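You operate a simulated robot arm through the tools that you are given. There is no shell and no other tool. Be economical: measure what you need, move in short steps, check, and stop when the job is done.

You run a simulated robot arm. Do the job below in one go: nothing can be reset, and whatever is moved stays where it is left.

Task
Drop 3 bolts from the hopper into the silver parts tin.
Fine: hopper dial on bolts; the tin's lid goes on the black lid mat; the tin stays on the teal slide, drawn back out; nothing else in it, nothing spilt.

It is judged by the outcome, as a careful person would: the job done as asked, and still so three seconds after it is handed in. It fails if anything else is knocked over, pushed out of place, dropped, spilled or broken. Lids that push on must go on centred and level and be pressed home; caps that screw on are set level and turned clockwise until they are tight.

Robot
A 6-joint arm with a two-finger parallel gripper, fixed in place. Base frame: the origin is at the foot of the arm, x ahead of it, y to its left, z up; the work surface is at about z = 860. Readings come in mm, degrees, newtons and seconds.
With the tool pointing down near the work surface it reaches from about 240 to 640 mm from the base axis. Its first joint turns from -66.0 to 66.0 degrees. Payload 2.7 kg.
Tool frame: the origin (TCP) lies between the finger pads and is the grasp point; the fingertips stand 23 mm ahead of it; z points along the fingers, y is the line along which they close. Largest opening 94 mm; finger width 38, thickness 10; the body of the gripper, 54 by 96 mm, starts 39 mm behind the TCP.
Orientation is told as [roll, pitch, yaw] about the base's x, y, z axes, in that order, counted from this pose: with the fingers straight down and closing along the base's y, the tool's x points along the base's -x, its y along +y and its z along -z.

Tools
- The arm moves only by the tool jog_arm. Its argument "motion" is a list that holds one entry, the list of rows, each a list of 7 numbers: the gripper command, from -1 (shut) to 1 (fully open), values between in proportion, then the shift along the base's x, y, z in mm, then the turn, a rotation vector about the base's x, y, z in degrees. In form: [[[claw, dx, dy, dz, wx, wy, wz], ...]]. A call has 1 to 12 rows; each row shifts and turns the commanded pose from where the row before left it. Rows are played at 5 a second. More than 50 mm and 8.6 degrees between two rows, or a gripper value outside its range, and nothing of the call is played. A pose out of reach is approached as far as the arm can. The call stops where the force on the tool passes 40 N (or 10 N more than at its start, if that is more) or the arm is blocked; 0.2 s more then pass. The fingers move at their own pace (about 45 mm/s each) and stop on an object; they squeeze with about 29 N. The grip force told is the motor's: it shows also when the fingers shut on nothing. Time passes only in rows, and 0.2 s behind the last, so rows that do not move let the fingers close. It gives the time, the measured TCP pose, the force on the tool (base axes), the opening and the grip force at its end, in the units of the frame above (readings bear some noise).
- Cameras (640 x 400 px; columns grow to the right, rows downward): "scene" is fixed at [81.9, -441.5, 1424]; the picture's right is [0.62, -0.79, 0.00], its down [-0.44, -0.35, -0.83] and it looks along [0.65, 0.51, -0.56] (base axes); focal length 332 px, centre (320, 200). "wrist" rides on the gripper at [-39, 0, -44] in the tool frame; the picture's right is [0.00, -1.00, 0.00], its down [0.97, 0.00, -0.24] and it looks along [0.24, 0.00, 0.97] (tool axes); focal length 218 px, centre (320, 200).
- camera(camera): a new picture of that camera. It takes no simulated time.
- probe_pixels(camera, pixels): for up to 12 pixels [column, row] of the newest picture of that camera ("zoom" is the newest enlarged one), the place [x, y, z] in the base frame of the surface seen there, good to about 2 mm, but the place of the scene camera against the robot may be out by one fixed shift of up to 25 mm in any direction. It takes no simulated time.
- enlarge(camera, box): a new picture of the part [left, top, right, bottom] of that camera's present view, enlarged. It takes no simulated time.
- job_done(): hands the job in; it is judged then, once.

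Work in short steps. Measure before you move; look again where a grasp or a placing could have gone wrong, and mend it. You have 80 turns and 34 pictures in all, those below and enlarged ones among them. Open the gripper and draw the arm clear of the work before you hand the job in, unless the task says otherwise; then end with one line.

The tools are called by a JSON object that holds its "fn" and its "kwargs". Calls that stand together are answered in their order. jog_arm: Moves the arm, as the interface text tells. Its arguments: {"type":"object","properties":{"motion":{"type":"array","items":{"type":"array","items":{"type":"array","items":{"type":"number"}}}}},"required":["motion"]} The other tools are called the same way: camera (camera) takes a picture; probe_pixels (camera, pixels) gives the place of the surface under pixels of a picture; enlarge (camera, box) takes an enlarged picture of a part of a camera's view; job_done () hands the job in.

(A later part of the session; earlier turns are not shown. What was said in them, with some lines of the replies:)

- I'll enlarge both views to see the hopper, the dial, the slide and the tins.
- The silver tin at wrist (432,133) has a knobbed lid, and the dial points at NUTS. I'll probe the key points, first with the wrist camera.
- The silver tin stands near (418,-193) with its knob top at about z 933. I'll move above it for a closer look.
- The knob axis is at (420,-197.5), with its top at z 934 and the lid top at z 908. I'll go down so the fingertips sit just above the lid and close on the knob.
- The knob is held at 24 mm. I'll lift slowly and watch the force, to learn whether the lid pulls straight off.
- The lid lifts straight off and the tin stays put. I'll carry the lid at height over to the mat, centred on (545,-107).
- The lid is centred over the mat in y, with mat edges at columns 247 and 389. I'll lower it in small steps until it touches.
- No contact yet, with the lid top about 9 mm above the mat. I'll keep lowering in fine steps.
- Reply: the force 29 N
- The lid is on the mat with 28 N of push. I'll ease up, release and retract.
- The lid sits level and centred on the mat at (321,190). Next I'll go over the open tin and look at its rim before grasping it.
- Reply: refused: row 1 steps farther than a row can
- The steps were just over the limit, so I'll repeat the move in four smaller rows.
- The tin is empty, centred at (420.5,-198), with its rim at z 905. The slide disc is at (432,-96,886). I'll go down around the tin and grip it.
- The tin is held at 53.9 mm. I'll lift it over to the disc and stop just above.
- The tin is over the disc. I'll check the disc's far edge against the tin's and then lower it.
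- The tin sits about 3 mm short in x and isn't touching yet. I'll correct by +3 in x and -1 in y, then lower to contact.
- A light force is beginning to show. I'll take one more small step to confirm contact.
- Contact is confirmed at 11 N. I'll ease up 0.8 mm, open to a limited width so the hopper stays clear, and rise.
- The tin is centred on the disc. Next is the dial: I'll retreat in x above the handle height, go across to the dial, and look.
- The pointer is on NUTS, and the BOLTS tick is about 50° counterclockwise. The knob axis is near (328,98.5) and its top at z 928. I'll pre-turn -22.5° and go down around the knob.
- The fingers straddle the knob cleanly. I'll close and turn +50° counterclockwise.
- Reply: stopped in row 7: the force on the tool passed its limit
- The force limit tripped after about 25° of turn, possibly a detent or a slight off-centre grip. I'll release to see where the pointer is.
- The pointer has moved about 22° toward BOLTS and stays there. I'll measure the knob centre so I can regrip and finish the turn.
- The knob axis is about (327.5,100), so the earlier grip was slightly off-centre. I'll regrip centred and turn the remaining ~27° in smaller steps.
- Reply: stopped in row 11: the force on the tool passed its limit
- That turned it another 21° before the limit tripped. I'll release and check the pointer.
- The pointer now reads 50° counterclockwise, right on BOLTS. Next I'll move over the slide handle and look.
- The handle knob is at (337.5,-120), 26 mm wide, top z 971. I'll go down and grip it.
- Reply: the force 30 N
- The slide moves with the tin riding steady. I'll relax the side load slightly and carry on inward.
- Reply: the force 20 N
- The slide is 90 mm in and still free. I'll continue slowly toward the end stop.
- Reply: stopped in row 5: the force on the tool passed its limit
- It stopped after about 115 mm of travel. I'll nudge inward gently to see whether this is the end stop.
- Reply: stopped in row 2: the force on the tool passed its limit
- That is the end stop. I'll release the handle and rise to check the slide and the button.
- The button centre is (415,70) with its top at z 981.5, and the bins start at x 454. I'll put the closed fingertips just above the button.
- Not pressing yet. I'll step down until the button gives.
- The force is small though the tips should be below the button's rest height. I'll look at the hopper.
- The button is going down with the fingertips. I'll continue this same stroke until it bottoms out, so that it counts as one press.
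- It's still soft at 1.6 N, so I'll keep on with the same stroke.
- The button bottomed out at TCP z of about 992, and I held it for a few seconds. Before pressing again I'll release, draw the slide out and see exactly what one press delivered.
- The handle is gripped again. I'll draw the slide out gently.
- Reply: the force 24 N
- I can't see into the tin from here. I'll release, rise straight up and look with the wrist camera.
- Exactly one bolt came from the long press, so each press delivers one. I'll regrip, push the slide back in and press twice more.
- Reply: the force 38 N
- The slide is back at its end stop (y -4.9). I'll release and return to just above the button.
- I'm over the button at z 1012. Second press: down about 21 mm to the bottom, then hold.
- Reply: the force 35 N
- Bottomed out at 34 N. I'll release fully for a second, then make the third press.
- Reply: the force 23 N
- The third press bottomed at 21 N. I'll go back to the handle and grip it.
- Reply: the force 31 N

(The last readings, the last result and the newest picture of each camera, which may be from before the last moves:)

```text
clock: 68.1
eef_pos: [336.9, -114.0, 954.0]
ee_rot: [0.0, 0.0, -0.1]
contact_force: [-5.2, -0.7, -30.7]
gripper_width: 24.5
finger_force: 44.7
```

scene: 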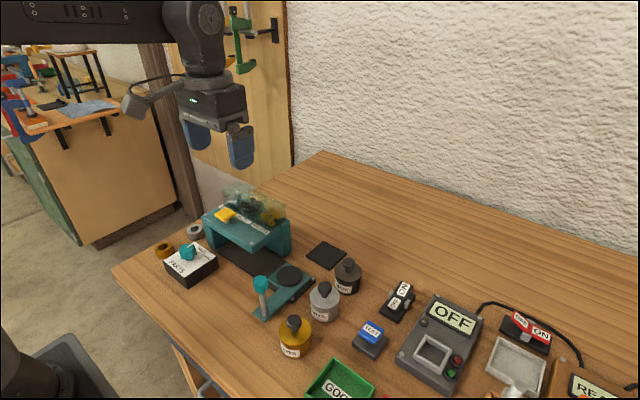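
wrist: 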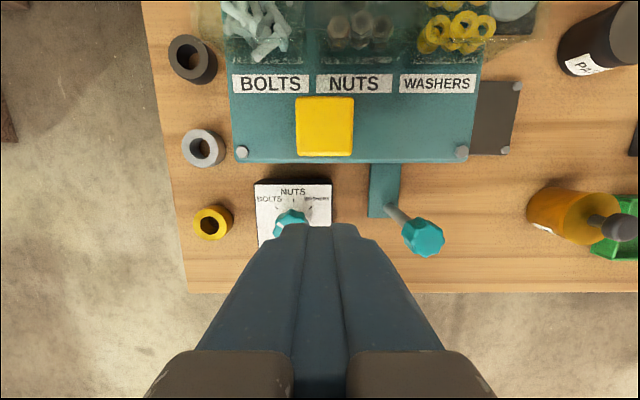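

The slide is about 6 mm short of its starting position. I'll draw it the rest of the way to its outer stop in small steps.

{"fn": "jog_arm", "kwargs": {"motion": [[[-1, 0, -2, -0.7, 0, 0, 0], [-1, 0, -2, 0, 0, 0, 0], [-1, 0, -1.5, 0, 0, 0, 0], [-1, 0, -1, 0, 0, 0, 0], [-1, 0, 0, 0, 0, 0, 0]]]}}

```text
clock: 69.3
eef_pos: [336.6, -119.2, 954.6]
ee_rot: [-0.1, -0.1, -0.1]
contact_force: [-28.6, -1.8, 1.2]
gripper_width: 24.4
finger_force: 44.8
```

{"fn": "jog_arm", "kwargs": {"motion": [[[-1, 0, -1, 0, 0, 0, 0], [-1, 0, -1, 0, 0, 0, 0], [-1, 0, 0, 0, 0, 0, 0]]]}}

{"fn": "jog_arm", "kwargs": {"motion": [[[0.3, 0, 0, 0, 0, 0, 0], [0.3, 0, 0, 0, 0, 0, 0], [0.3, 0, 0, 40, 0, 0, 0], [0.3, 0, 0, 40, 0, 0, 0], [0.3, 0, 0, 40, 0, 0, 0], [0.3, 0, 0, 40, 0, 0, 0], [0.3, 0, 0, 0, 0, 0, 0]]]}}

{"fn": "enlarge", "kwargs": {"camera": "wrist", "box": [200, 0, 440, 150]}}

{"fn": "camera", "kwargs": {"camera": "wrist"}}

```text
clock: 70.1
eef_pos: [337.1, -120.2, 954.5]
ee_rot: [0.0, 0.0, 0.0]
contact_force: [-28.0, 13.1, 9.8]
gripper_width: 24.6
finger_force: 44.9
```

```text
clock: 71.7
eef_pos: [336.6, -121.5, 1115.8]
ee_rot: [-0.2, -0.4, -0.1]
contact_force: [0.5, 1.1, 0.8]
gripper_width: 61.1
finger_force: 0.1
```

```text
2.67 times, centred on (320, 75) of wrist
```

zoom: 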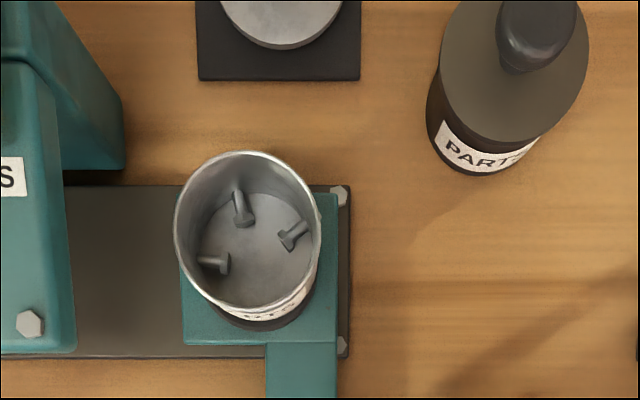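

```text
5 pictures are left
```

wrist: 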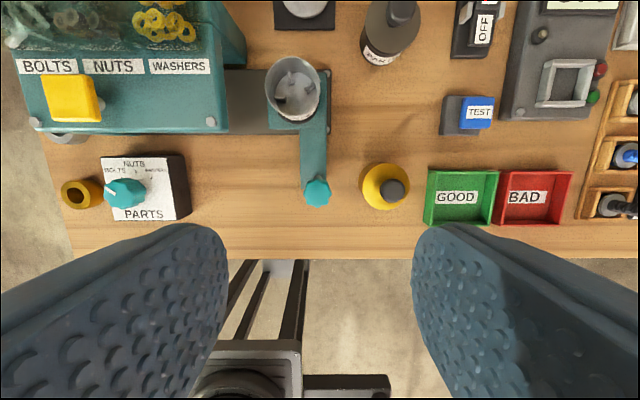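

The tin holds three bolts and the slide is fully out. I'll open the gripper, rise a little more, and make a last check from the scene camera.

{"fn": "jog_arm", "kwargs": {"motion": [[[1, 0, 0, 35, 0, 0, 0], [1, 0, 0, 35, 0, 0, 0], [1, 0, 0, 0, 0, 0, 0]]]}}

{"fn": "enlarge", "kwargs": {"camera": "scene", "box": [130, 160, 390, 350]}}

```text
clock: 72.5
eef_pos: [339.7, -119.0, 1184.2]
ee_rot: [-0.2, -0.2, -0.1]
contact_force: [-0.3, -0.4, 0.0]
gripper_width: 93.9
finger_force: 0.1
```

```text
2.11 times, centred on (260, 255) of scene
```

zoom: 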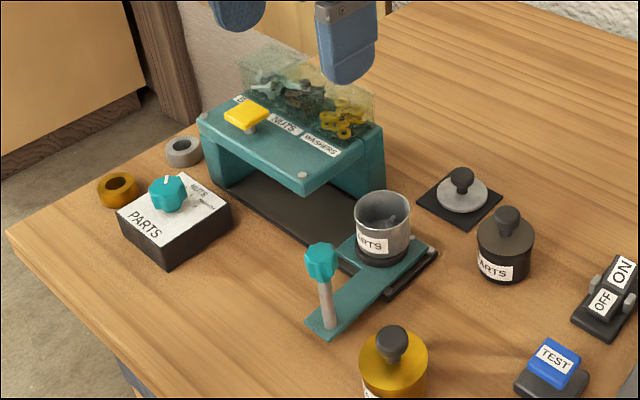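

Everything is in place: the tin on the drawn-out slide, the lid on the mat, the dial on BOLTS and nothing spilt. I'll hand the job in.

{"fn": "job_done", "kwargs": {}}

```text
The job is handed in.
```

The job is handed in: three bolts are in the silver tin on the drawn-out teal slide, its lid is on the black mat, the hopper dial is on BOLTS, and nothing was spilt.
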